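You operate a simulated robot arm through the tools that you are given. There is no shell and no other tool.

You run a simulated two-armed robot. Do the job below in one go: nothing can be reset, and whatever is moved stays where it is left.

TASK
Clamp the film case in its cradle and rub the sticker residue off with remover.
Fine: blue pad, back in its spot; slide the stop back when done. Set down upright: blue pad. Where these are worked on the way, their far stop is far enough and under half their travel is too little: sliding stop. What is to be rubbed or washed off counts as gone when no trace of it is left.

The check looks at the end state, three seconds after you hand in, the way a careful person would. Anything else that was tipped, shoved, dropped, spilled or broken makes it a failure.

THE ROBOT
Two 7-joint arms with two-finger grippers on one trunk that stands fixed in place. Base frame: the origin is at the foot of the trunk, x ahead of it, y to its left, z up. Readings come in mm, degrees, newtons and seconds.
The left shoulder is at [53, 216, 1220], the right one opposite. With the tool pointing down near the work surface each hand reaches from about 260 to 800 mm from the base axis, measured 20 degrees to its own side. Payload 3.18 kg a hand.
The tool frame of a hand sits at the grasp point between the pads (the TCP): z along the fingers, y along the line on which they close. The tips reach 30 mm beyond it. The gripper opens to 144 mm; its body begins 103 mm behind the TCP.
Orientation is that of the tool frame in the base frame, as a unit quaternion [x, y, z, w]. With the fingers straight down and closing along the base's y, the tool's x points along the base's -x, its y along +y and its z along -z.

THE INTERFACE
- The arms move only by the tool arm_command. It takes "left_moves", "right_moves" or both (then of equal length, played together; a hand with none holds still); each is a list of rows, each an object of numbers (a shift or turn left out is 0, a gripper value left out holds the last): "tx", "ty", "tz": the shift along the base's x, y, z in units of 150 mm (1.0 is 150 mm); "wx", "wy", "wz": the turn, a rotation vector about the base's x, y, z in units of 180 degrees (1.0 is 180 degrees); "claw": the opening, from 0 (shut) to 1 (fully open). In form: [{"tx": .., "ty": .., "tz": .., "wx": .., "wy": .., "wz": .., "claw": ..}, ...]. A call has 1 to 20 rows; each row is the pose to reach, as a shift and turn from the pose commanded when the call began. A call with a number of a shift or a turn outside -1 to 1 is refused whole. Rows are played at 5 a second. More than 50 mm and 8.6 degrees between two rows, or a gripper value outside its range, and nothing of the call is played. A pose out of reach is approached as far as the arm can. The call stops where the force on the tool passes 40 N (or 10 N more than at its start, if that is more) or the arm is blocked; 0.2 s more then pass. Each finger travels about 186.7 mm/s and halts on what it meets, pressing with about 26 N; the grip force reading is that of the motor and also rises with nothing between the fingers. The clock runs only during rows and for 0.2 s after the last one: add rows that repeat a pose to give the fingers time. It gives the time, the measured TCP pose, the force on the tool (base axes), the opening and the grip force at its end, in the units of the frame above (readings bear some noise), with the torque about the TCP (base axes, N m) and any sound that the robot's microphone picked up.
- Cameras (640 x 400 px; columns grow to the right, rows downward): "scene" is now at [121.8, -54.5, 1424.5]; the picture's right is [-0.59, -0.81, 0.00], its down [-0.38, 0.28, -0.88] and it looks along [0.71, -0.52, -0.47] (base axes); focal length 347 px, centre (320, 200). "left" rides on the left gripper at [76, -16, -143] in its tool frame; the picture's right is [0.21, 0.98, 0.00], its down [-0.84, 0.18, -0.51] and it looks along [-0.50, 0.11, 0.86] (tool axes); focal length 218 px, centre (320, 200). "right" rides on the right gripper at [76, 16, -143] in its tool frame; the picture's right is [-0.21, 0.98, 0.00], its down [-0.84, -0.18, -0.51] and it looks along [-0.50, -0.11, 0.86] (tool axes); focal length 218 px, centre (320, 200). There is no depth. A picture from a camera that has moved, and an enlarged one, comes with that camera's place and axes in the base frame and with its lens. The place of the scene camera against the robot may be out by one fixed shift of up to 12 mm in any direction.
- get_image(camera): a new picture of that camera. No time passes.
- slide_trunk(by): moves the trunk up (or, below 0, down) by that many mm; the arms and the scene camera ride with it, the base frame stays. It gives what a move gives, with no picture.
- turn_head(pan, tilt): turns the head with the scene camera to pan (to the left, within 80 degrees either way) and tilt (down, from -29 to 69), counted from straight ahead of the robot (the tilt from the chest, where the trunk bows). It gives what a move gives.
- zoom(camera, box): a new picture of the part [left, top, right, bottom] of that camera's present view, enlarged. No time passes.
- sign_off(): hands the job in; it is judged then, once.

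Nothing tells you positions but the pictures and the camera data. Unless the task says otherwise, let go and move clear before handing in.

The tools are called as a command line: name --argument value ..., lists and objects as JSON in quotes. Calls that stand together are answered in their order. arm_command: Moves the arms, as the interface text tells. Its arguments: {"type":"object","properties":{"left_moves":{"type":"array","items":{"type":"object","properties":{"tx":{"type":"number"},"ty":{"type":"number"},"tz":{"type":"number"},"wx":{"type":"number"},"wy":{"type":"number"},"wz":{"type":"number"},"claw":{"type":"number"}}}},"right_moves":{"type":"array","items":{"type":"object","properties":{"tx":{"type":"number"},"ty":{"type":"number"},"tz":{"type":"number"},"wx":{"type":"number"},"wy":{"type":"number"},"wz":{"type":"number"},"claw":{"type":"number"}}}}},"required":[]} The other tools are called the same way: slide_trunk (by) moves the trunk up or down; turn_head (pan, tilt) turns the head that bears the scene camera; get_image (camera) takes a picture; zoom (camera, box) takes an enlarged picture of a part of a camera's view; sign_off () hands the job in.

At the start:

```text
clock: 0.0
left_ee_pos: [414.2, -58.4, 1194.5]
left_tool_rot: [0.0, 1.0, 0.0, 0.001]
left_force: [0.3, 0.1, -0.2]
left_torque: [0.0, -0.02, -0.03]
left_finger_gap: 144.0
left_grip_force: 0.1
right_ee_pos: [386.5, -484.9, 1202.4]
right_tool_rot: [0.001, 1.0, 0.0, 0.0]
right_force: [-0.3, -0.1, 0.5]
right_torque: [-0.03, -0.01, 0.01]
right_finger_gap: 144.1
right_grip_force: 0.2
trunk travel left (down, up): [-300.0, 69.0]
head pan, tilt (commanded): [-36.1, 28.1]
```

scene: 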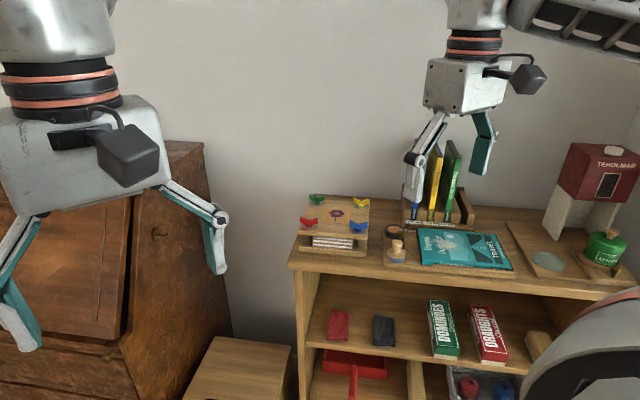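
right: 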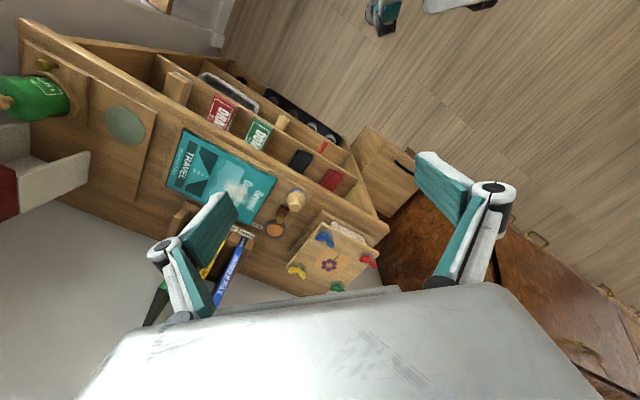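
left: 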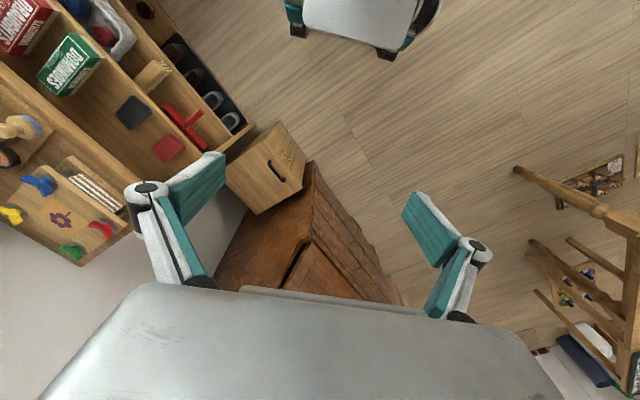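

I see a shelf with a teal "Travel" case lying on a board, a small wooden-handled blue pad beside it, and a green container and red dispenser at the right. I'll zoom in to identify each item before moving.

zoom --camera "scene" --box '[370, 180, 530, 280]'

zoom --camera "scene" --box '[500, 130, 640, 300]'

zoom --camera "scene" --box '[280, 180, 440, 280]'

zoom --camera "right" --box '[150, 100, 400, 300]'

zoom --camera "right" --box '[0, 20, 250, 220]'

```text
4.00 times, centred on (450, 230) of scene
camera zoom: at [121.8, -54.5, 1424.5], right [-0.59, -0.81, 0.0], down [-0.38, 0.28, -0.88], along [0.71, -0.52, -0.47], focal length 1390 px, centre (-200, 80)
```

zoom: 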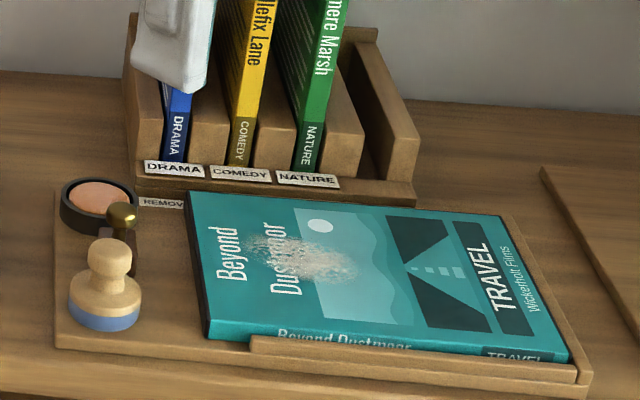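

```text
2.35 times, centred on (570, 215) of scene
camera zoom: at [121.8, -54.5, 1424.5], right [-0.59, -0.81, 0.0], down [-0.38, 0.28, -0.88], along [0.71, -0.52, -0.47], focal length 817 px, centre (-268, 165)
```

zoom: 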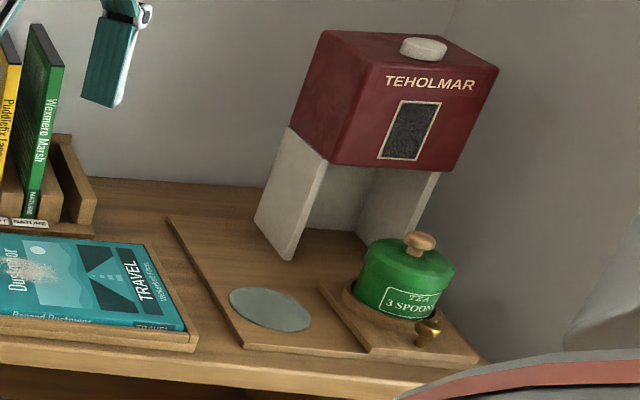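

```text
4.00 times, centred on (360, 230) of scene
camera zoom: at [121.8, -54.5, 1424.5], right [-0.59, -0.81, 0.0], down [-0.38, 0.28, -0.88], along [0.71, -0.52, -0.47], focal length 1390 px, centre (160, 80)
```

zoom: 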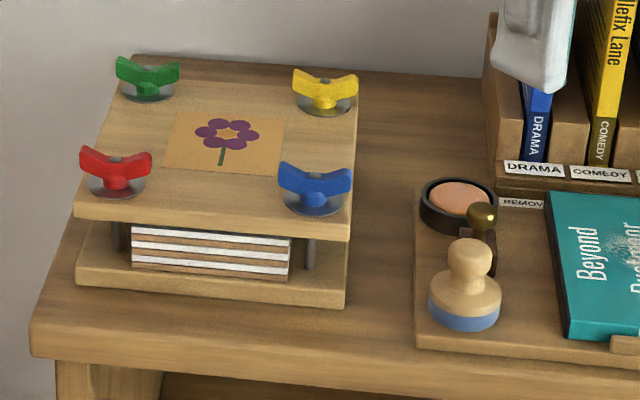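

```text
2.00 times, centred on (275, 200) of right
camera zoom: at [309.5, -469.7, 1345.9], right [0.21, 0.98, 0.0], down [0.84, -0.18, 0.51], along [0.5, -0.11, -0.86], focal length 436 px, centre (410, 200)
```

zoom: 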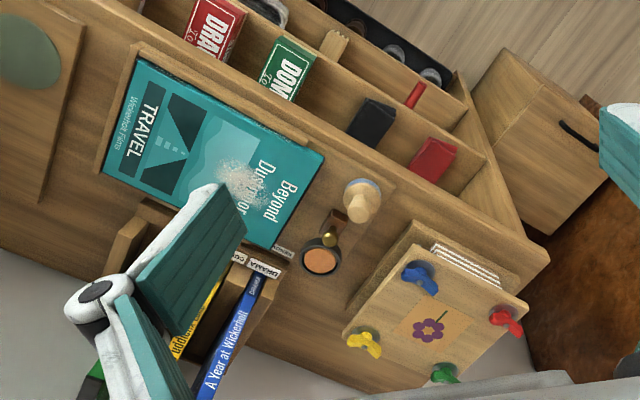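

```text
2.00 times, centred on (125, 120) of right
camera zoom: at [309.5, -469.7, 1345.9], right [0.21, 0.98, 0.0], down [0.84, -0.18, 0.51], along [0.5, -0.11, -0.86], focal length 436 px, centre (710, 360)
```

zoom: 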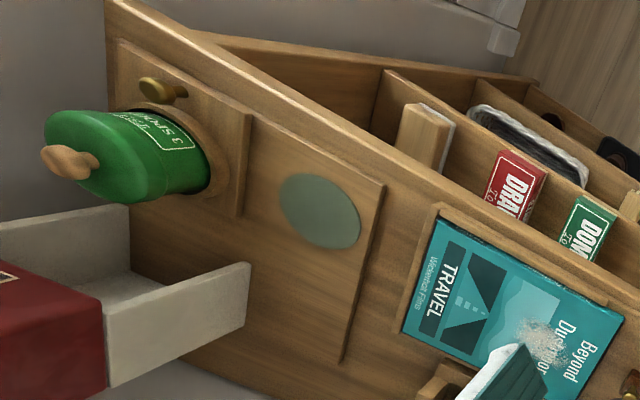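

The cradle board seems to hold a remover dish (pink), a dark stop with a brass knob, the blue pad, and the Travel case with a patch of residue. I'll turn the head straight at it and zoom in for a closer look.

turn_head --pan -51 --tilt 36

get_image --camera "scene"

zoom --camera "right" --box '[260, 170, 340, 220]'

```text
clock: 0.8
left_ee_pos: [414.3, -58.7, 1194.6]
left_tool_rot: [0.001, 1.0, 0.0, 0.001]
left_force: [0.7, 1.4, -0.9]
left_torque: [0.01, -0.01, 0.02]
left_finger_gap: 143.9
left_grip_force: 0.1
right_ee_pos: [386.0, -485.0, 1203.4]
right_tool_rot: [0.001, 1.0, 0.001, 0.0]
right_force: [0.0, -0.3, 0.5]
right_torque: [0.0, 0.01, -0.04]
right_finger_gap: 144.1
right_grip_force: 0.0
trunk travel left (down, up): [-300.0, 69.0]
head pan, tilt (commanded): [-51.0, 36.0]
```

```text
taken
camera scene: at [103.2, -68.7, 1412.2], right [-0.78, -0.63, 0.0], down [-0.37, 0.46, -0.81], along [0.51, -0.63, -0.59], focal length 347 px, centre (320, 200)
```

scene: 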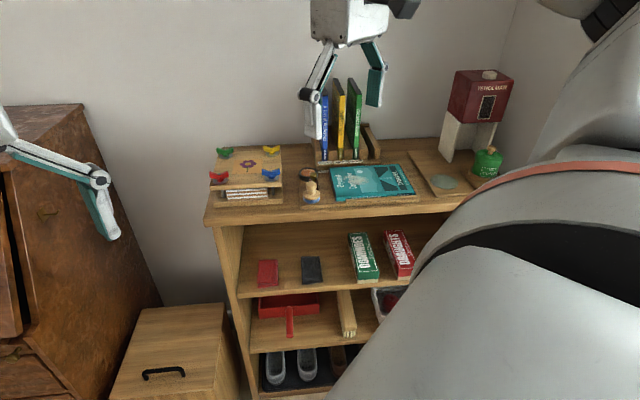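

```text
8.00 times, centred on (300, 195) of right
camera zoom: at [309.5, -469.7, 1345.9], right [0.21, 0.98, 0.0], down [0.84, -0.18, 0.51], along [0.5, -0.11, -0.86], focal length 1746 px, centre (480, 240)
```

zoom: 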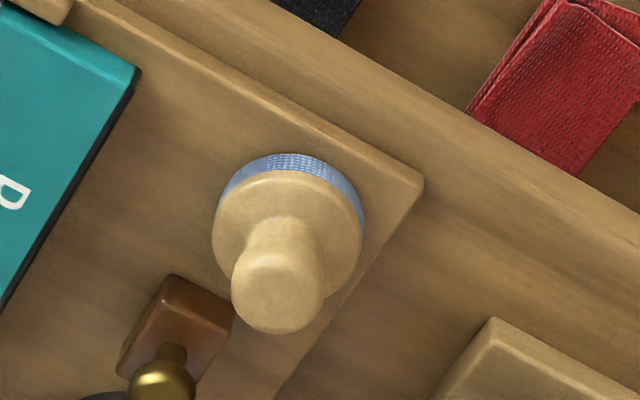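

The cradle is now central in the scene view, with the stop a brown block with a brass knob next to the pad. I'll enlarge the cradle region to measure it.

zoom --camera "scene" --box '[290, 150, 370, 200]'

zoom --camera "scene" --box '[290, 130, 450, 230]'

zoom --camera "right" --box '[160, 120, 320, 220]'

zoom --camera "right" --box '[240, 190, 320, 240]'

```text
8.00 times, centred on (330, 175) of scene
camera zoom: at [103.2, -68.7, 1412.2], right [-0.78, -0.63, 0.0], down [-0.37, 0.46, -0.81], along [0.51, -0.63, -0.59], focal length 2779 px, centre (240, 400)
```

zoom: 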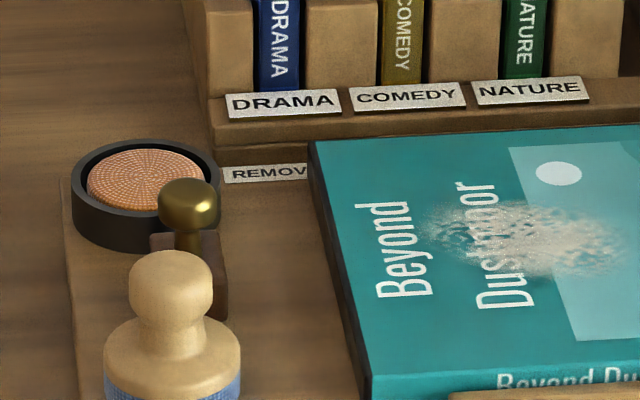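

```text
4.00 times, centred on (370, 180) of scene
camera zoom: at [103.2, -68.7, 1412.2], right [-0.78, -0.63, 0.0], down [-0.37, 0.46, -0.81], along [0.51, -0.63, -0.59], focal length 1390 px, centre (120, 280)
```

zoom: 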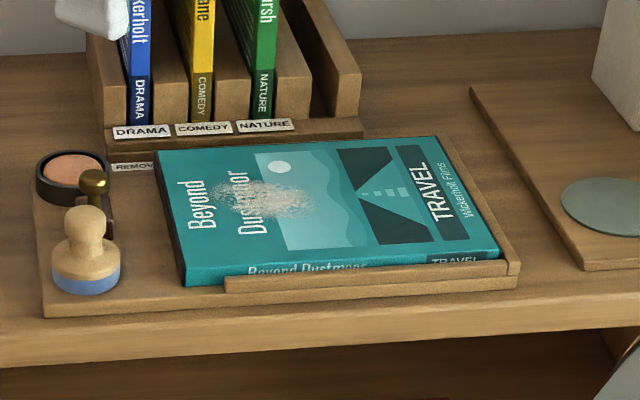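

```text
4.00 times, centred on (240, 170) of right
camera zoom: at [309.5, -469.7, 1345.9], right [0.21, 0.98, 0.0], down [0.84, -0.18, 0.51], along [0.5, -0.11, -0.86], focal length 873 px, centre (640, 320)
```

zoom: 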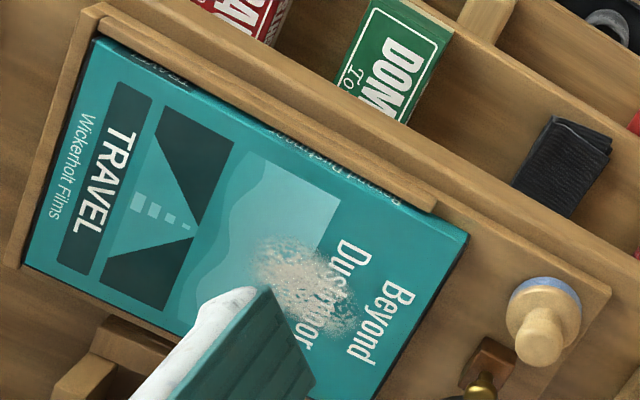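

```text
8.00 times, centred on (280, 215) of right
camera zoom: at [309.5, -469.7, 1345.9], right [0.21, 0.98, 0.0], down [0.84, -0.18, 0.51], along [0.5, -0.11, -0.86], focal length 1746 px, centre (640, 80)
```

zoom: 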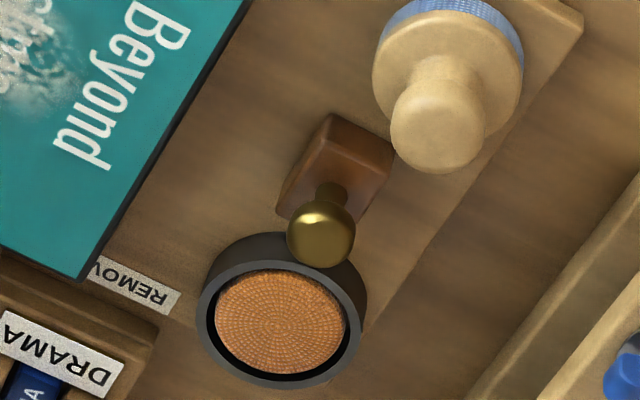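

The cradle sits on a shelf turned about 45° to me: pad near [515,-562], brass-knobbed stop near [551,-606], remover dish near [593,-634], residue near [483,-683], board top at about z 936. I'll turn the right hand -45° about z so its closing line runs along the shelf, then move it closer for accurate pictures.

arm_command --right_moves '[{"wz": -0.042}, {"wz": -0.084}, {"wz": -0.126}, {"wz": -0.168}, {"wz": -0.21}, {"wz": -0.25}, {"wz": -0.25, "tx": 0.2, "ty": -0.1}, {"wz": -0.25, "tx": 0.4, "ty": -0.3}, {"wz": -0.25, "tx": 0.5, "ty": -0.45}, {"wz": -0.25, "tx": 0.5, "ty": -0.45}]'

get_image --camera "right"

get_image --camera "scene"

```text
clock: 3.0
left_ee_pos: [414.8, -58.4, 1195.7]
left_tool_rot: [0.0, 1.0, 0.001, 0.0]
left_force: [-0.1, 1.3, -0.7]
left_torque: [-0.02, 0.0, 0.0]
left_finger_gap: 143.8
left_grip_force: 0.0
right_ee_pos: [462.3, -553.1, 1203.3]
right_tool_rot: [0.383, 0.924, 0.001, 0.001]
right_force: [-0.4, -1.0, 0.6]
right_torque: [0.01, 0.02, 0.03]
right_finger_gap: 143.9
right_grip_force: 0.0
right hand out of reach, approached as far as the arm can: row 4, 5, 6, 7, 8
trunk travel left (down, up): [-300.0, 69.0]
head pan, tilt (commanded): [-51.0, 36.0]
```

```text
taken
camera right: at [418.8, -487.8, 1346.2], right [0.84, 0.54, 0.0], down [0.47, -0.72, 0.51], along [0.28, -0.43, -0.86], focal length 218 px, centre (320, 200)
```

right: 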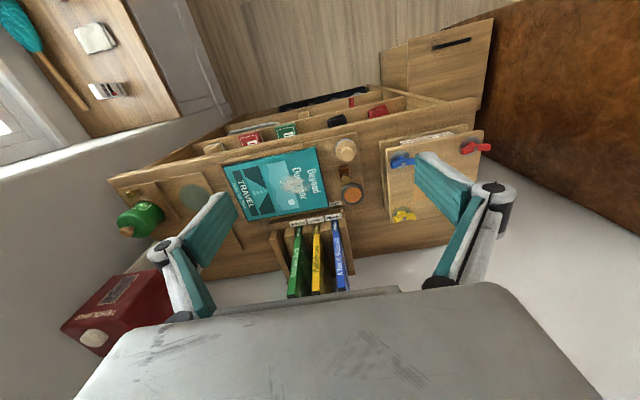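

```text
taken
camera scene: at [103.2, -68.5, 1412.2], right [-0.78, -0.63, 0.0], down [-0.37, 0.46, -0.81], along [0.51, -0.63, -0.59], focal length 347 px, centre (320, 200)
```

scene: 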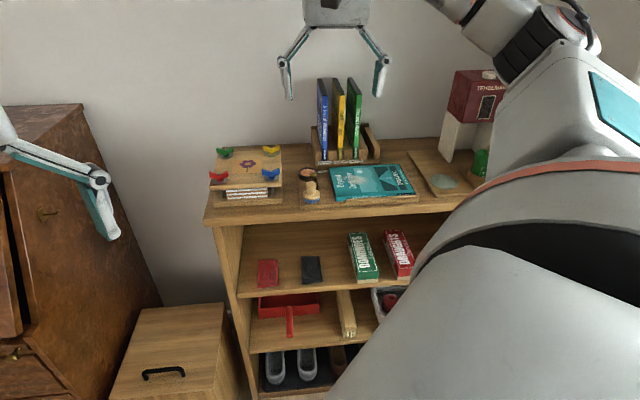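

The hand is turned and the shelf now appears aligned with it. I'll enlarge the cradle in the right camera for measurement.

zoom --camera "right" --box '[310, 125, 390, 225]'

zoom --camera "right" --box '[210, 120, 370, 220]'

zoom --camera "scene" --box '[290, 60, 410, 210]'

```text
4.00 times, centred on (350, 175) of right
camera zoom: at [418.8, -487.8, 1346.2], right [0.84, 0.54, 0.0], down [0.47, -0.72, 0.51], along [0.28, -0.43, -0.86], focal length 873 px, centre (200, 300)
```

zoom: 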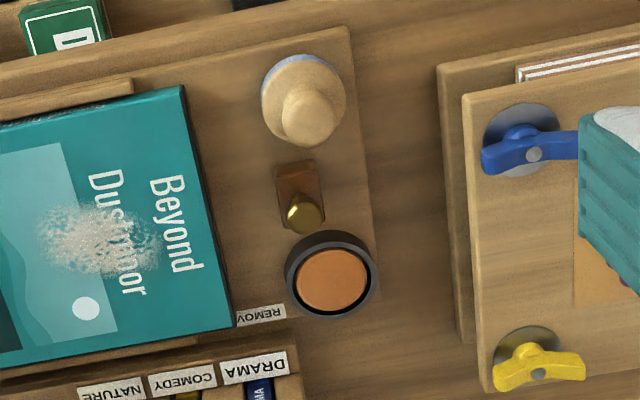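

```text
4.00 times, centred on (290, 170) of right
camera zoom: at [418.8, -487.8, 1346.2], right [0.84, 0.54, 0.0], down [0.47, -0.72, 0.51], along [0.28, -0.43, -0.86], focal length 873 px, centre (440, 320)
```

zoom: 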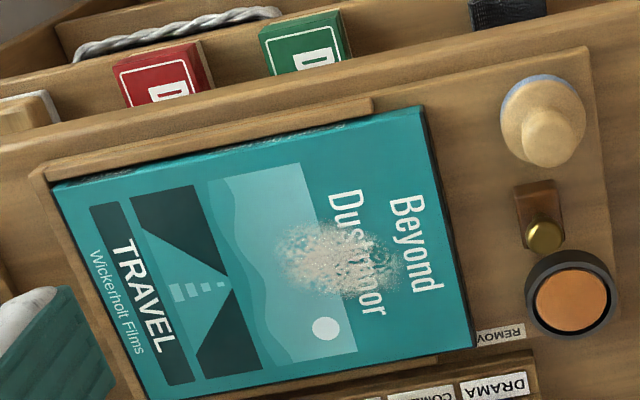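

```text
2.67 times, centred on (350, 135) of scene
camera zoom: at [103.2, -68.5, 1412.2], right [-0.78, -0.63, 0.0], down [-0.37, 0.46, -0.81], along [0.51, -0.63, -0.59], focal length 926 px, centre (240, 373)
```

zoom: 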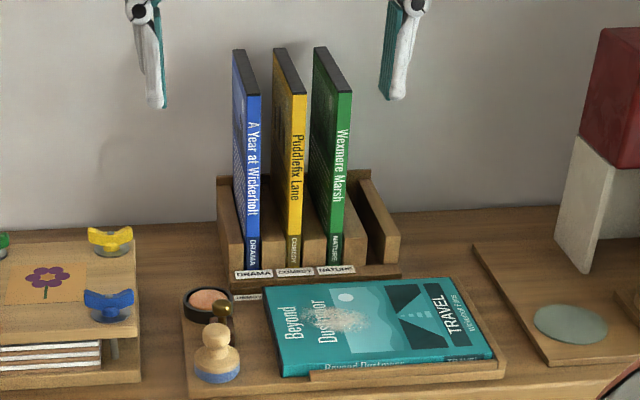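

From two right-camera views I get: stop knob top about [555,-608,970], pad handle top [526,-569,976], dish surface [600,-638,946], case top z≈935, residue centre about [488,-691]. I'll look at the profiles of the pad and stop.

zoom --camera "scene" --box '[292, 165, 332, 205]'

zoom --camera "right" --box '[325, 130, 375, 205]'

zoom --camera "right" --box '[270, 160, 330, 200]'

get_image --camera "left"

```text
10.00 times, centred on (312, 185) of scene
camera zoom: at [103.2, -68.5, 1412.2], right [-0.78, -0.63, 0.0], down [-0.37, 0.46, -0.81], along [0.51, -0.63, -0.59], focal length 3474 px, centre (400, 350)
```

zoom: 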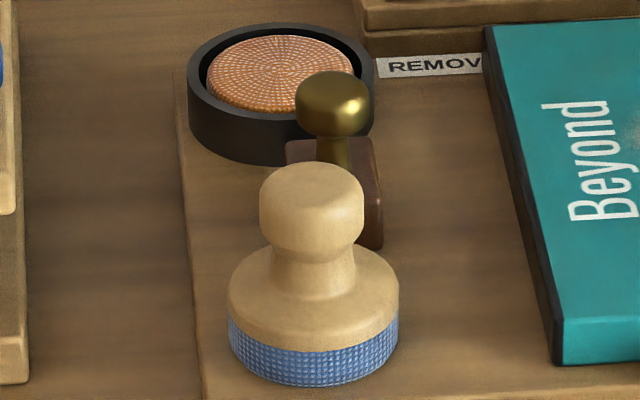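

```text
5.33 times, centred on (350, 168) of right
camera zoom: at [418.8, -487.8, 1346.2], right [0.84, 0.54, 0.0], down [0.47, -0.72, 0.51], along [0.28, -0.43, -0.86], focal length 1164 px, centre (160, 373)
```

zoom: 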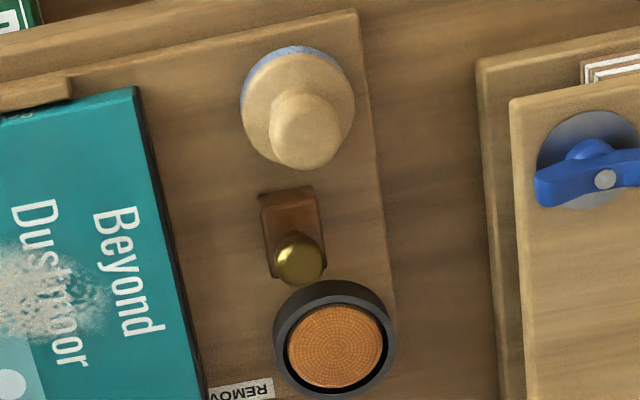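

```text
10.00 times, centred on (300, 180) of right
camera zoom: at [418.8, -487.8, 1346.2], right [0.84, 0.54, 0.0], down [0.47, -0.72, 0.51], along [0.28, -0.43, -0.86], focal length 2183 px, centre (520, 400)
```

zoom: 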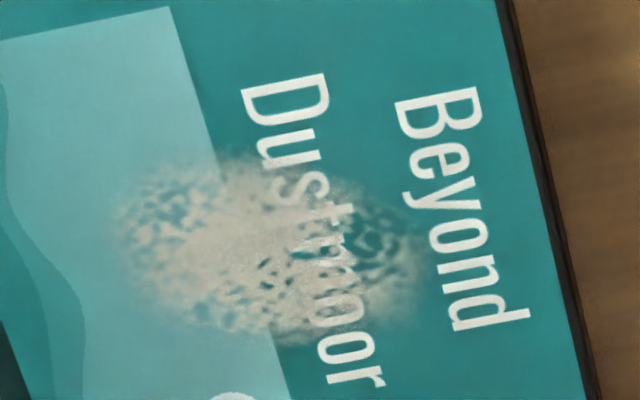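

```text
taken
camera left: at [338.4, -73.9, 1338.3], right [-0.21, 0.98, 0.0], down [0.84, 0.18, 0.51], along [0.5, 0.11, -0.86], focal length 218 px, centre (320, 200)
```

left: 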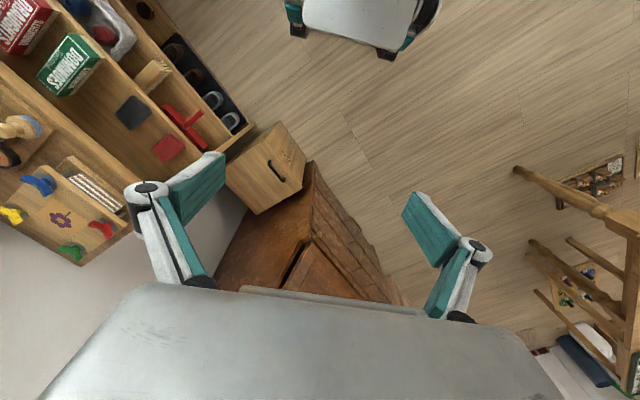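

The pad is about 40 mm wide with a ~24 mm knob; the stop has a ~17 mm brass knob. I'll bring the right camera nearer for a finer measurement, keeping well above everything.

arm_command --right_moves '[{"tx": 0.08, "ty": 0.06, "tz": -0.25, "claw": 0.7}, {"tx": 0.15, "ty": 0.12, "tz": -0.5, "claw": 0.5}, {"tx": 0.227, "ty": 0.193, "tz": -0.753, "claw": 0.5}, {"tx": 0.227, "ty": 0.193, "tz": -0.753, "claw": 0.5}]'

get_image --camera "right"

get_image --camera "scene"

```text
clock: 4.0
left_ee_pos: [415.4, -57.7, 1195.0]
left_tool_rot: [0.0, 1.0, 0.0, 0.0]
left_force: [-0.1, 0.5, 0.3]
left_torque: [0.03, 0.0, -0.01]
left_finger_gap: 144.1
left_grip_force: 0.0
right_ee_pos: [475.5, -562.2, 1183.4]
right_tool_rot: [0.382, 0.924, 0.0, -0.001]
right_force: [0.3, 0.4, 0.0]
right_torque: [-0.02, 0.0, -0.01]
right_finger_gap: 72.1
right_grip_force: 0.0
right hand out of reach, approached as far as the arm can: row 1, 2, 3, 4
trunk travel left (down, up): [-300.0, 69.0]
head pan, tilt (commanded): [-51.0, 36.0]
```

```text
taken
camera right: at [432.2, -496.1, 1325.7], right [0.84, 0.54, 0.0], down [0.47, -0.72, 0.51], along [0.27, -0.43, -0.86], focal length 218 px, centre (320, 200)
```

right: 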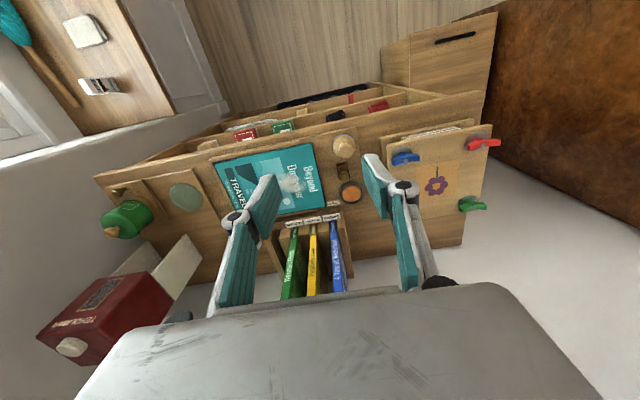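

```text
taken
camera scene: at [102.9, -68.5, 1412.2], right [-0.78, -0.63, 0.0], down [-0.37, 0.46, -0.81], along [0.51, -0.63, -0.59], focal length 347 px, centre (320, 200)
```

scene: 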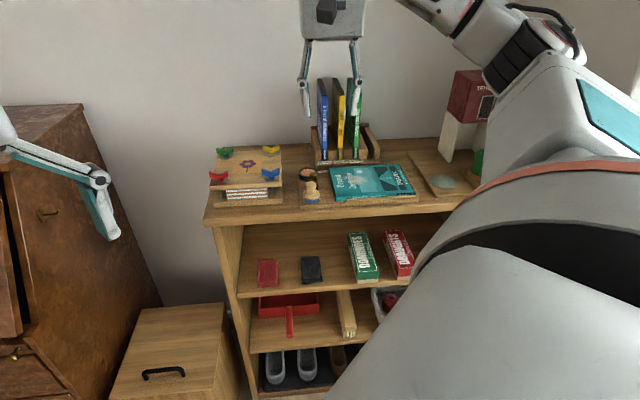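

The hand stopped short at z≈1183, reported out of reach for the commanded z≈1090. I'll hold the same command for a few rows to see whether it is a speed limit or a real one.

arm_command --right_moves '[{}, {}, {}, {}]'

```text
clock: 5.0
left_ee_pos: [416.2, -58.1, 1194.0]
left_tool_rot: [0.001, 1.0, 0.0, 0.0]
left_force: [0.2, -0.2, 0.0]
left_torque: [-0.02, -0.02, 0.01]
left_finger_gap: 144.1
left_grip_force: 0.1
right_ee_pos: [474.5, -562.8, 1183.8]
right_tool_rot: [0.382, 0.924, 0.0, -0.002]
right_force: [0.4, -0.5, 0.7]
right_torque: [-0.02, -0.02, -0.01]
right_finger_gap: 71.8
right_grip_force: 0.1
trunk travel left (down, up): [-300.0, 69.0]
head pan, tilt (commanded): [-51.0, 36.0]
```

The commanded pose now equals the reached one. I'll test small moves to find what limits the arm.

arm_command --right_moves '[{"tz": -0.1}, {"tz": -0.2}, {"tz": -0.2}]'

arm_command --right_moves '[{"tx": 0.1, "ty": -0.1}, {"tx": 0.2, "ty": -0.2}, {"tx": 0.2, "ty": -0.2}]'

```text
clock: 5.8
left_ee_pos: [415.5, -57.4, 1195.0]
left_tool_rot: [0.0, 1.0, 0.0, -0.001]
left_force: [0.2, 0.1, -0.2]
left_torque: [0.01, 0.01, -0.05]
left_finger_gap: 144.0
left_grip_force: 0.0
right_ee_pos: [471.6, -573.3, 1177.9]
right_tool_rot: [0.383, 0.924, 0.0, -0.002]
right_force: [-0.5, 0.1, -0.2]
right_torque: [0.01, 0.02, 0.04]
right_finger_gap: 71.9
right_grip_force: 0.1
right hand out of reach, approached as far as the arm can: row 1, 2, 3
trunk travel left (down, up): [-300.0, 69.0]
head pan, tilt (commanded): [-51.0, 36.0]
```

```text
clock: 6.6
left_ee_pos: [415.2, -58.0, 1194.7]
left_tool_rot: [0.0, 1.0, 0.0, 0.0]
left_force: [-0.6, -1.1, -0.2]
left_torque: [-0.01, 0.0, 0.0]
left_finger_gap: 144.2
left_grip_force: 0.0
right_ee_pos: [499.0, -602.7, 1175.9]
right_tool_rot: [0.383, 0.924, 0.001, 0.0]
right_force: [1.1, 0.3, -0.1]
right_torque: [-0.01, 0.02, 0.0]
right_finger_gap: 71.9
right_grip_force: 0.0
trunk travel left (down, up): [-300.0, 69.0]
head pan, tilt (commanded): [-51.0, 36.0]
```

Moving outward works but going lower is blocked by the arm's folding, so I'll lower the trunk instead, keeping the arm shape. A drop of 120 mm keeps the fingertips about 50 mm above the tallest item beneath.

slide_trunk --by -120

get_image --camera "right"

get_image --camera "scene"

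```text
clock: 8.1
left_ee_pos: [414.2, -58.5, 1076.2]
left_tool_rot: [0.0, 1.0, 0.0, 0.002]
left_force: [0.0, -0.1, 0.1]
left_torque: [-0.04, -0.02, -0.02]
left_finger_gap: 143.7
left_grip_force: 0.0
right_ee_pos: [499.7, -601.1, 1058.8]
right_tool_rot: [0.384, 0.923, 0.001, 0.002]
right_force: [-0.6, 0.9, 0.1]
right_torque: [0.02, -0.02, -0.01]
right_finger_gap: 71.9
right_grip_force: 0.1
trunk travel left (down, up): [-180.0, 189.0]
head pan, tilt (commanded): [-51.0, 36.0]
```

```text
taken
camera right: at [456.0, -536.0, 1200.6], right [0.84, 0.54, 0.0], down [0.47, -0.72, 0.51], along [0.28, -0.43, -0.86], focal length 218 px, centre (320, 200)
```

right: 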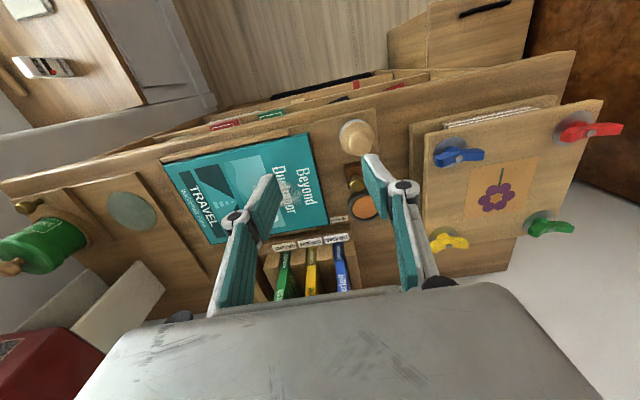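

```text
taken
camera scene: at [171.2, -68.5, 1287.7], right [-0.78, -0.63, 0.0], down [-0.37, 0.46, -0.81], along [0.51, -0.63, -0.59], focal length 347 px, centre (320, 200)
```

scene: 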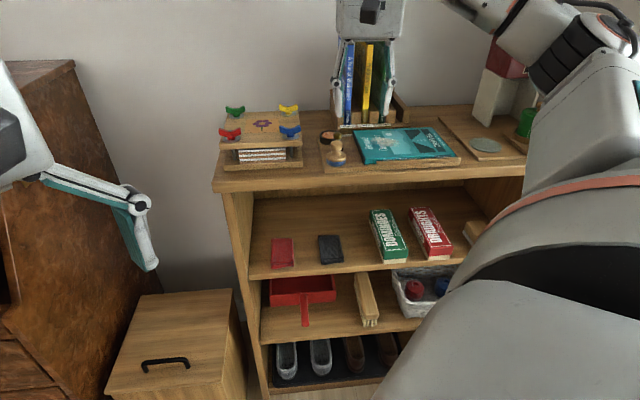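

The trunk is lower and the hand is now about 140 mm above the board. I'll enlarge the right-camera view of the pad, stop and dish.

zoom --camera "right" --box '[310, 100, 400, 220]'

zoom --camera "right" --box '[160, 120, 360, 260]'

zoom --camera "scene" --box '[310, 120, 370, 180]'

```text
3.33 times, centred on (355, 160) of right
camera zoom: at [456.0, -536.0, 1200.6], right [0.84, 0.54, 0.0], down [0.47, -0.72, 0.51], along [0.28, -0.43, -0.86], focal length 728 px, centre (203, 333)
```

zoom: 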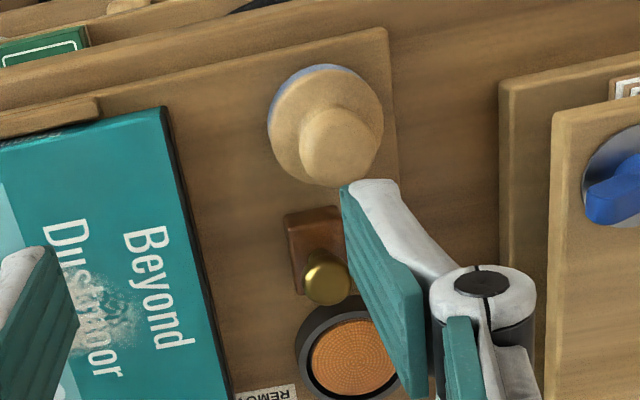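

```text
2.86 times, centred on (260, 190) of right
camera zoom: at [456.0, -536.0, 1200.6], right [0.84, 0.54, 0.0], down [0.47, -0.72, 0.51], along [0.28, -0.43, -0.86], focal length 624 px, centre (491, 229)
```

zoom: 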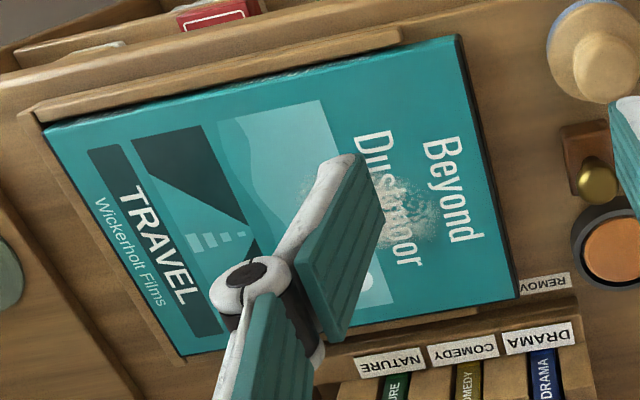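

```text
6.67 times, centred on (340, 150) of scene
camera zoom: at [171.2, -68.5, 1287.7], right [-0.78, -0.63, 0.0], down [-0.37, 0.46, -0.81], along [0.51, -0.63, -0.59], focal length 2316 px, centre (187, 533)
```

zoom: 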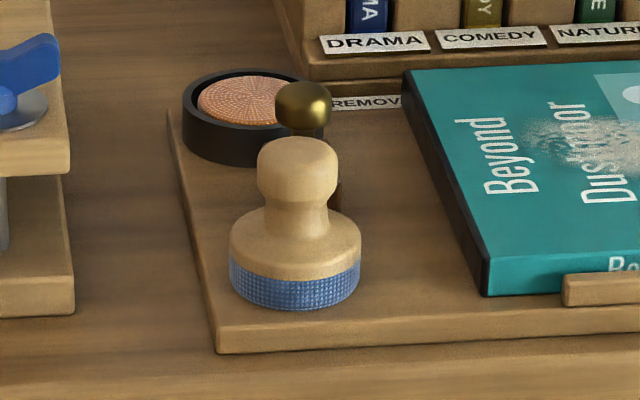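

Refined positions: stop knob centre [554.5,-608,971] (block top ~952), pad axis [532,-570.5] with top 966, dish [600,-639.5,944]. I'll move the right hand above the stop knob with the fingers part-open and check alignment.

arm_command --right_moves '[{"tx": 0.12, "ty": -0.015, "tz": 0, "claw": 0.4}, {"tx": 0.25, "ty": -0.03, "tz": 0, "claw": 0.3}, {"tx": 0.365, "ty": -0.046, "tz": 0, "claw": 0.3}, {"tx": 0.365, "ty": -0.046, "tz": -0.1, "claw": 0.3}, {"tx": 0.365, "ty": -0.046, "tz": -0.1, "claw": 0.3}]'

get_image --camera "right"

zoom --camera "scene" --box '[290, 60, 410, 180]'

```text
clock: 9.3
left_ee_pos: [415.4, -58.0, 1074.7]
left_tool_rot: [0.0, 1.0, 0.0, 0.001]
left_force: [-0.8, -0.6, 1.2]
left_torque: [-0.04, 0.01, 0.01]
left_finger_gap: 144.0
left_grip_force: 0.0
right_ee_pos: [554.6, -608.4, 1042.2]
right_tool_rot: [0.382, 0.924, 0.001, 0.0]
right_force: [-0.4, 0.9, -0.3]
right_torque: [-0.04, -0.02, 0.0]
right_finger_gap: 43.3
right_grip_force: 0.1
trunk travel left (down, up): [-180.0, 189.0]
head pan, tilt (commanded): [-51.0, 36.0]
```

```text
taken
camera right: at [512.3, -542.9, 1184.3], right [0.84, 0.54, 0.0], down [0.47, -0.72, 0.51], along [0.28, -0.43, -0.86], focal length 218 px, centre (320, 200)
```

right: 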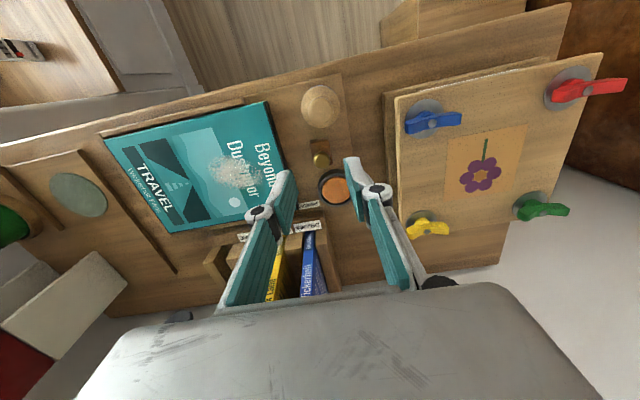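

```text
3.33 times, centred on (350, 120) of scene
camera zoom: at [172.4, -68.4, 1287.3], right [-0.78, -0.63, 0.0], down [-0.37, 0.46, -0.81], along [0.51, -0.63, -0.59], focal length 1158 px, centre (220, 467)
```

zoom: 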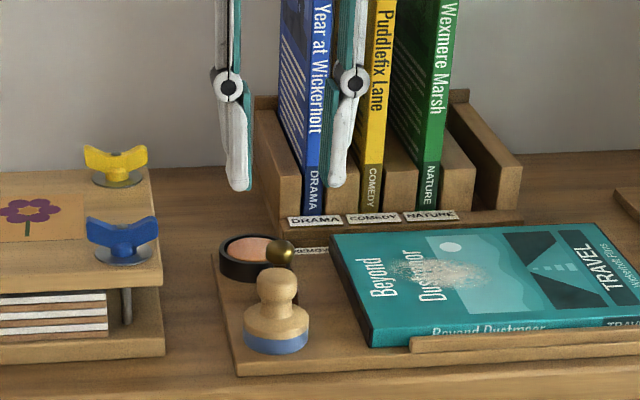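

The hand is above the stop knob, with the fingers straddling it along the shelf. I'll check alignment with zooms from both cameras before descending.

zoom --camera "right" --box '[270, 75, 370, 215]'

zoom --camera "scene" --box '[335, 80, 395, 180]'

```text
2.86 times, centred on (320, 145) of right
camera zoom: at [512.3, -542.9, 1184.3], right [0.84, 0.54, 0.0], down [0.47, -0.72, 0.51], along [0.28, -0.43, -0.86], focal length 624 px, centre (320, 357)
```

zoom: 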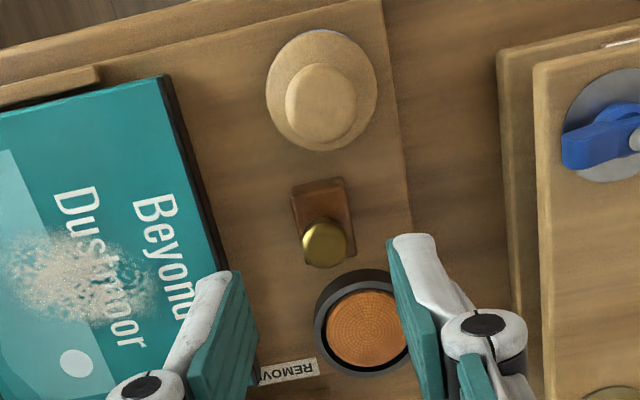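

```text
4.00 times, centred on (365, 130) of scene
camera zoom: at [172.4, -68.4, 1287.3], right [-0.78, -0.63, 0.0], down [-0.37, 0.46, -0.81], along [0.51, -0.63, -0.59], focal length 1390 px, centre (140, 480)
```

zoom: 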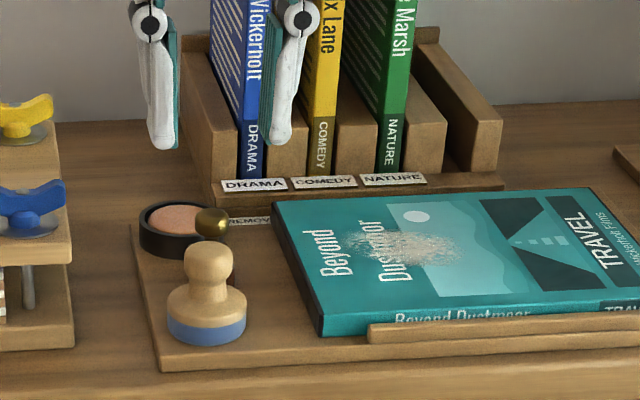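

Knob lies within ~1.5 mm of the tool axis. I'll descend 50 mm so the tips reach about z 962 (beside the knob, above the block and case), without closing yet.

arm_command --right_moves '[{"tx": 0.005, "tz": -0.1}, {"tx": 0.005, "tz": -0.2}, {"tx": 0.005, "tz": -0.3}, {"tx": 0.005, "tz": -0.335}, {"tx": 0.005, "tz": -0.335}]'

zoom --camera "right" --box '[270, 75, 370, 215]'

zoom --camera "scene" --box '[325, 90, 385, 180]'

```text
clock: 10.5
left_ee_pos: [414.6, -57.2, 1074.5]
left_tool_rot: [0.0, 1.0, -0.001, 0.0]
left_force: [0.3, 0.4, 0.3]
left_torque: [-0.02, 0.01, 0.01]
left_finger_gap: 144.0
left_grip_force: 0.1
right_ee_pos: [557.6, -616.8, 1004.3]
right_tool_rot: [0.382, 0.924, 0.0, -0.002]
right_force: [-0.5, 1.0, -0.7]
right_torque: [0.01, 0.01, -0.01]
right_finger_gap: 43.3
right_grip_force: 0.1
right hand out of reach, approached as far as the arm can: row 3, 4, 5
trunk travel left (down, up): [-180.0, 189.0]
head pan, tilt (commanded): [-51.0, 36.0]
```

```text
2.86 times, centred on (320, 145) of right
camera zoom: at [514.0, -551.1, 1146.5], right [0.84, 0.54, 0.0], down [0.47, -0.72, 0.5], along [0.27, -0.42, -0.86], focal length 624 px, centre (320, 357)
```

zoom: 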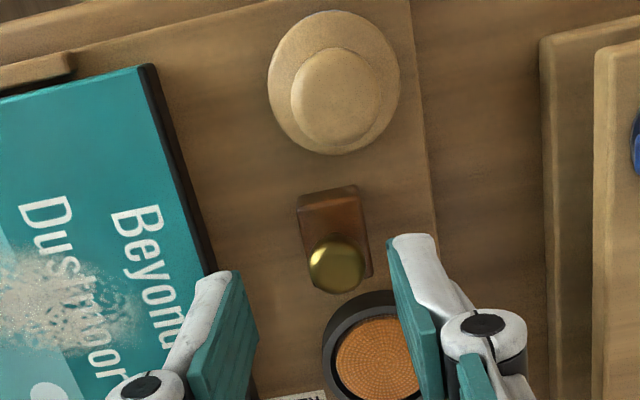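

```text
4.44 times, centred on (355, 135) of scene
camera zoom: at [172.6, -68.8, 1287.2], right [-0.78, -0.63, 0.0], down [-0.37, 0.46, -0.81], along [0.51, -0.63, -0.59], focal length 1544 px, centre (164, 489)
```

zoom: 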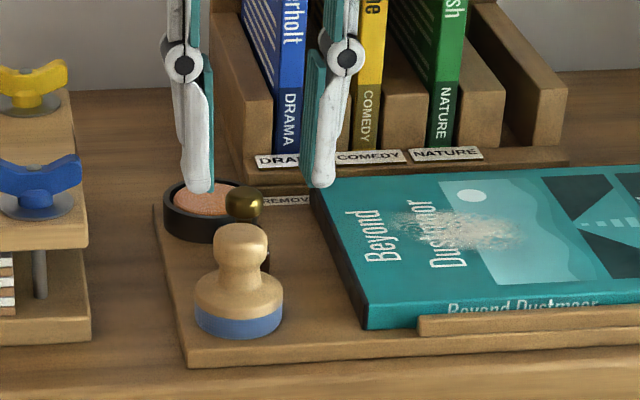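

The arm bottomed out at z≈1004 and drifted ~8 mm back, still clear of everything. I'll raise the hand 100 mm and lower the trunk by another 110 mm to gain downward range.

arm_command --right_moves '[{"tz": 0.2}, {"tz": 0.45, "tx": -0.014, "ty": 0.055}, {"tz": 0.7, "tx": -0.014, "ty": 0.055}, {"tz": 0.7, "tx": -0.014, "ty": 0.055}]'

slide_trunk --by -90

get_image --camera "scene"

get_image --camera "right"

```text
clock: 11.5
left_ee_pos: [414.7, -57.4, 1074.3]
left_tool_rot: [-0.001, 1.0, 0.0, -0.001]
left_force: [0.5, 0.3, 0.3]
left_torque: [-0.01, -0.01, -0.02]
left_finger_gap: 143.9
left_grip_force: 0.1
right_ee_pos: [556.1, -608.6, 1109.2]
right_tool_rot: [0.383, 0.924, 0.0, 0.0]
right_force: [-0.1, -0.3, -0.1]
right_torque: [0.05, 0.0, -0.03]
right_finger_gap: 43.4
right_grip_force: 0.1
trunk travel left (down, up): [-180.0, 189.0]
head pan, tilt (commanded): [-51.0, 36.0]
```

```text
clock: 12.7
left_ee_pos: [413.9, -58.9, 987.5]
left_tool_rot: [0.0, 1.0, 0.0, 0.002]
left_force: [-0.6, 0.4, 0.3]
left_torque: [0.0, -0.06, 0.05]
left_finger_gap: 143.9
left_grip_force: 0.0
right_ee_pos: [553.2, -607.9, 1022.0]
right_tool_rot: [0.384, 0.923, 0.001, 0.002]
right_force: [0.0, 0.2, 0.3]
right_torque: [0.0, -0.05, -0.04]
right_finger_gap: 42.8
right_grip_force: 0.0
trunk travel left (down, up): [-90.0, 279.0]
head pan, tilt (commanded): [-51.0, 36.0]
```

```text
taken
camera scene: at [267.2, -68.7, 1180.9], right [-0.78, -0.63, 0.0], down [-0.37, 0.45, -0.81], along [0.51, -0.63, -0.58], focal length 347 px, centre (320, 200)
```

scene: 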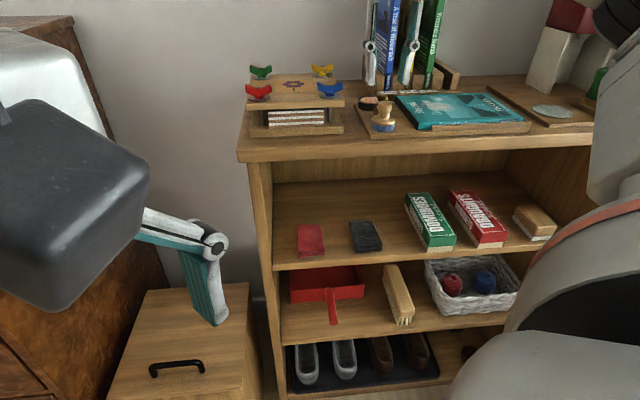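

```text
taken
camera right: at [509.7, -542.1, 1163.6], right [0.84, 0.54, 0.0], down [0.47, -0.72, 0.51], along [0.28, -0.43, -0.86], focal length 218 px, centre (320, 200)
```

right: 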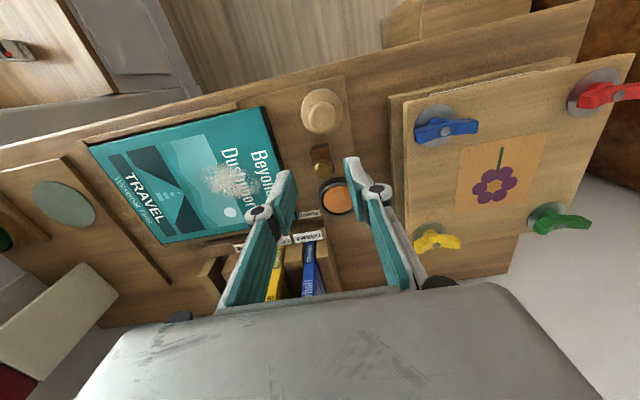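

The trunk is now 210 mm down; the hand is at z≈1022 above the stop knob. I'll descend to z≈992 with the small xy correction.

arm_command --right_moves '[{"tx": 0.015, "ty": -0.004, "tz": -0.1}, {"tx": 0.015, "ty": -0.004, "tz": -0.2}, {"tx": 0.015, "ty": -0.004, "tz": -0.2}]'

zoom --camera "right" --box '[270, 75, 370, 215]'

zoom --camera "scene" --box '[350, 40, 440, 140]'

```text
clock: 13.5
left_ee_pos: [414.6, -58.2, 985.7]
left_tool_rot: [0.0, 1.0, 0.0, 0.0]
left_force: [0.0, 1.0, 0.3]
left_torque: [0.03, -0.02, 0.02]
left_finger_gap: 143.7
left_grip_force: 0.1
right_ee_pos: [555.9, -608.0, 989.1]
right_tool_rot: [0.384, 0.923, 0.001, 0.0]
right_force: [0.1, 0.3, -0.3]
right_torque: [0.04, -0.03, -0.02]
right_finger_gap: 43.0
right_grip_force: 0.1
trunk travel left (down, up): [-90.0, 279.0]
head pan, tilt (commanded): [-51.0, 36.0]
```

```text
2.86 times, centred on (320, 145) of right
camera zoom: at [513.6, -542.0, 1131.9], right [0.84, 0.54, 0.0], down [0.47, -0.72, 0.51], along [0.28, -0.43, -0.86], focal length 624 px, centre (320, 357)
```

zoom: 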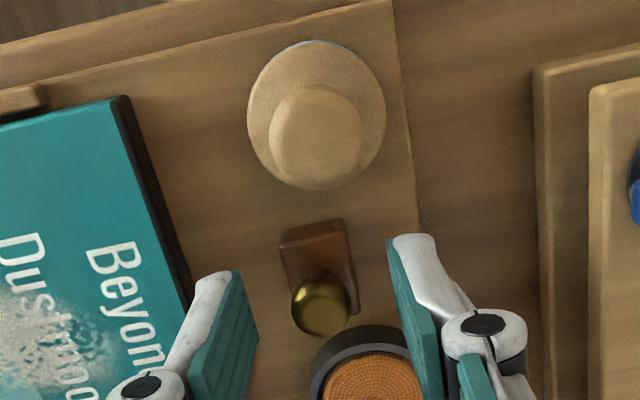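

```text
4.00 times, centred on (395, 90) of scene
camera zoom: at [268.7, -68.7, 1179.9], right [-0.78, -0.63, 0.0], down [-0.37, 0.45, -0.81], along [0.51, -0.63, -0.58], focal length 1390 px, centre (20, 640)
```

zoom: 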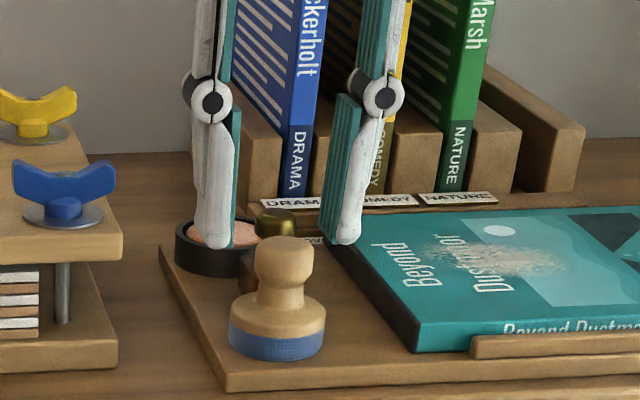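

The fingers straddle the brass knob evenly with tips at about z 959. I'll close on the knob now.

arm_command --right_moves '[{"claw": 0.2}, {"claw": 0.1}, {"claw": 0.05}, {"claw": 0.05}]'

zoom --camera "right" --box '[270, 75, 370, 215]'

zoom --camera "scene" --box '[350, 40, 440, 140]'

```text
clock: 14.5
left_ee_pos: [415.7, -58.6, 985.1]
left_tool_rot: [0.0, 1.0, 0.0, 0.0]
left_force: [0.5, 0.3, 0.8]
left_torque: [0.02, 0.0, 0.01]
left_finger_gap: 143.9
left_grip_force: 0.0
right_ee_pos: [556.0, -607.5, 989.8]
right_tool_rot: [0.384, 0.923, 0.001, 0.001]
right_force: [-1.8, -1.1, -0.9]
right_torque: [-0.01, 0.1, 0.0]
right_finger_gap: 17.0
right_grip_force: 44.5
trunk travel left (down, up): [-90.0, 279.0]
head pan, tilt (commanded): [-51.0, 36.0]
```

```text
2.86 times, centred on (320, 145) of right
camera zoom: at [513.7, -542.3, 1131.6], right [0.84, 0.54, 0.0], down [0.47, -0.72, 0.51], along [0.28, -0.43, -0.86], focal length 624 px, centre (320, 357)
```

zoom: 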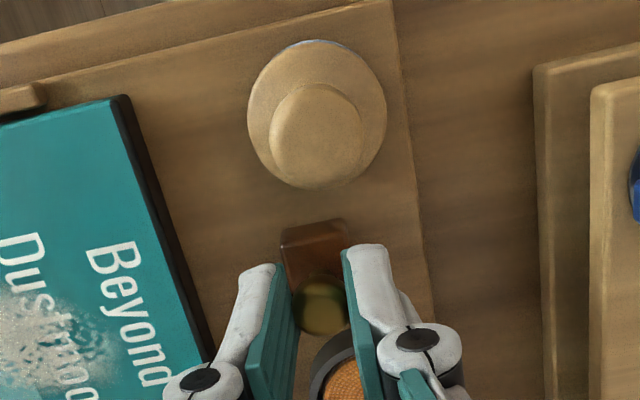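

```text
4.00 times, centred on (395, 90) of scene
camera zoom: at [268.8, -68.9, 1179.7], right [-0.78, -0.63, 0.0], down [-0.37, 0.46, -0.81], along [0.51, -0.63, -0.59], focal length 1390 px, centre (20, 640)
```

zoom: 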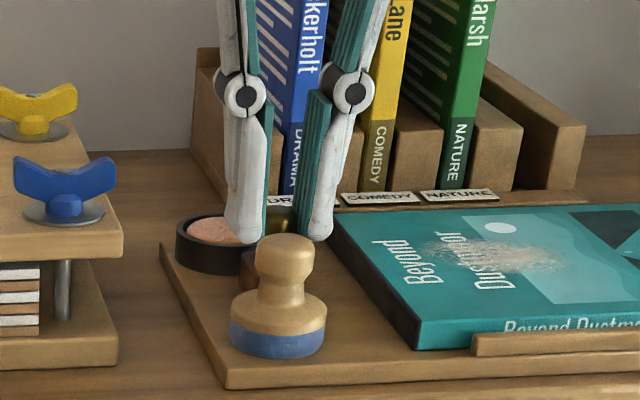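

The knob is gripped (17 mm, firm). Now I'll slide the stop along the shelf toward the case in small steps, letting the move stop itself at the end of travel.

arm_command --right_moves '[{"tx": -0.024, "ty": -0.024}, {"tx": -0.048, "ty": -0.048}, {"tx": -0.072, "ty": -0.072}, {"tx": -0.096, "ty": -0.096}, {"tx": -0.12, "ty": -0.12}, {"tx": -0.144, "ty": -0.144}, {"tx": -0.144, "ty": -0.144}]'

zoom --camera "right" --box '[270, 75, 370, 215]'

zoom --camera "scene" --box '[350, 40, 440, 140]'

```text
clock: 16.1
left_ee_pos: [414.3, -58.0, 985.3]
left_tool_rot: [0.0, 1.0, 0.001, 0.0]
left_force: [0.7, 0.0, -0.3]
left_torque: [0.02, 0.0, -0.03]
left_finger_gap: 144.0
left_grip_force: 0.1
right_ee_pos: [534.8, -629.6, 989.2]
right_tool_rot: [0.383, 0.924, 0.001, -0.002]
right_force: [-10.3, 11.1, -6.6]
right_torque: [0.4, 0.38, 0.04]
right_finger_gap: 16.8
right_grip_force: 45.2
trunk travel left (down, up): [-90.0, 279.0]
head pan, tilt (commanded): [-51.0, 36.0]
```

```text
2.86 times, centred on (320, 145) of right
camera zoom: at [492.6, -564.3, 1132.0], right [0.84, 0.54, 0.0], down [0.47, -0.73, 0.5], along [0.27, -0.42, -0.86], focal length 624 px, centre (320, 357)
```

zoom: 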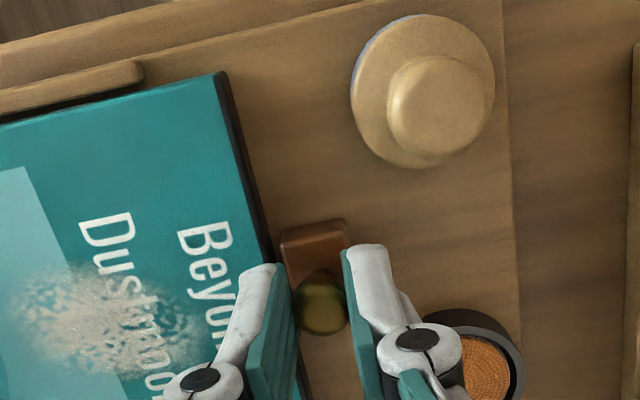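

```text
4.00 times, centred on (395, 90) of scene
camera zoom: at [268.4, -68.2, 1179.7], right [-0.78, -0.63, 0.0], down [-0.37, 0.46, -0.81], along [0.51, -0.63, -0.59], focal length 1390 px, centre (20, 640)
```

zoom: 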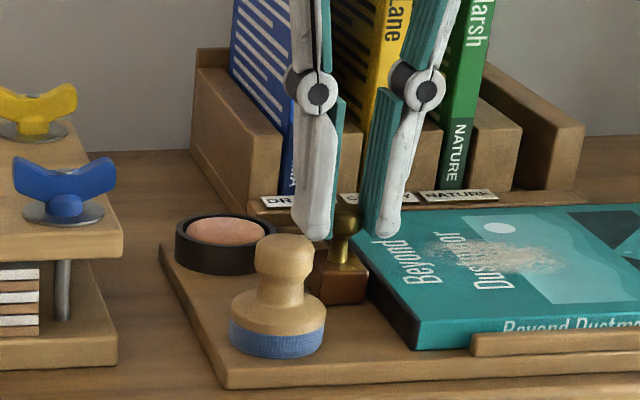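

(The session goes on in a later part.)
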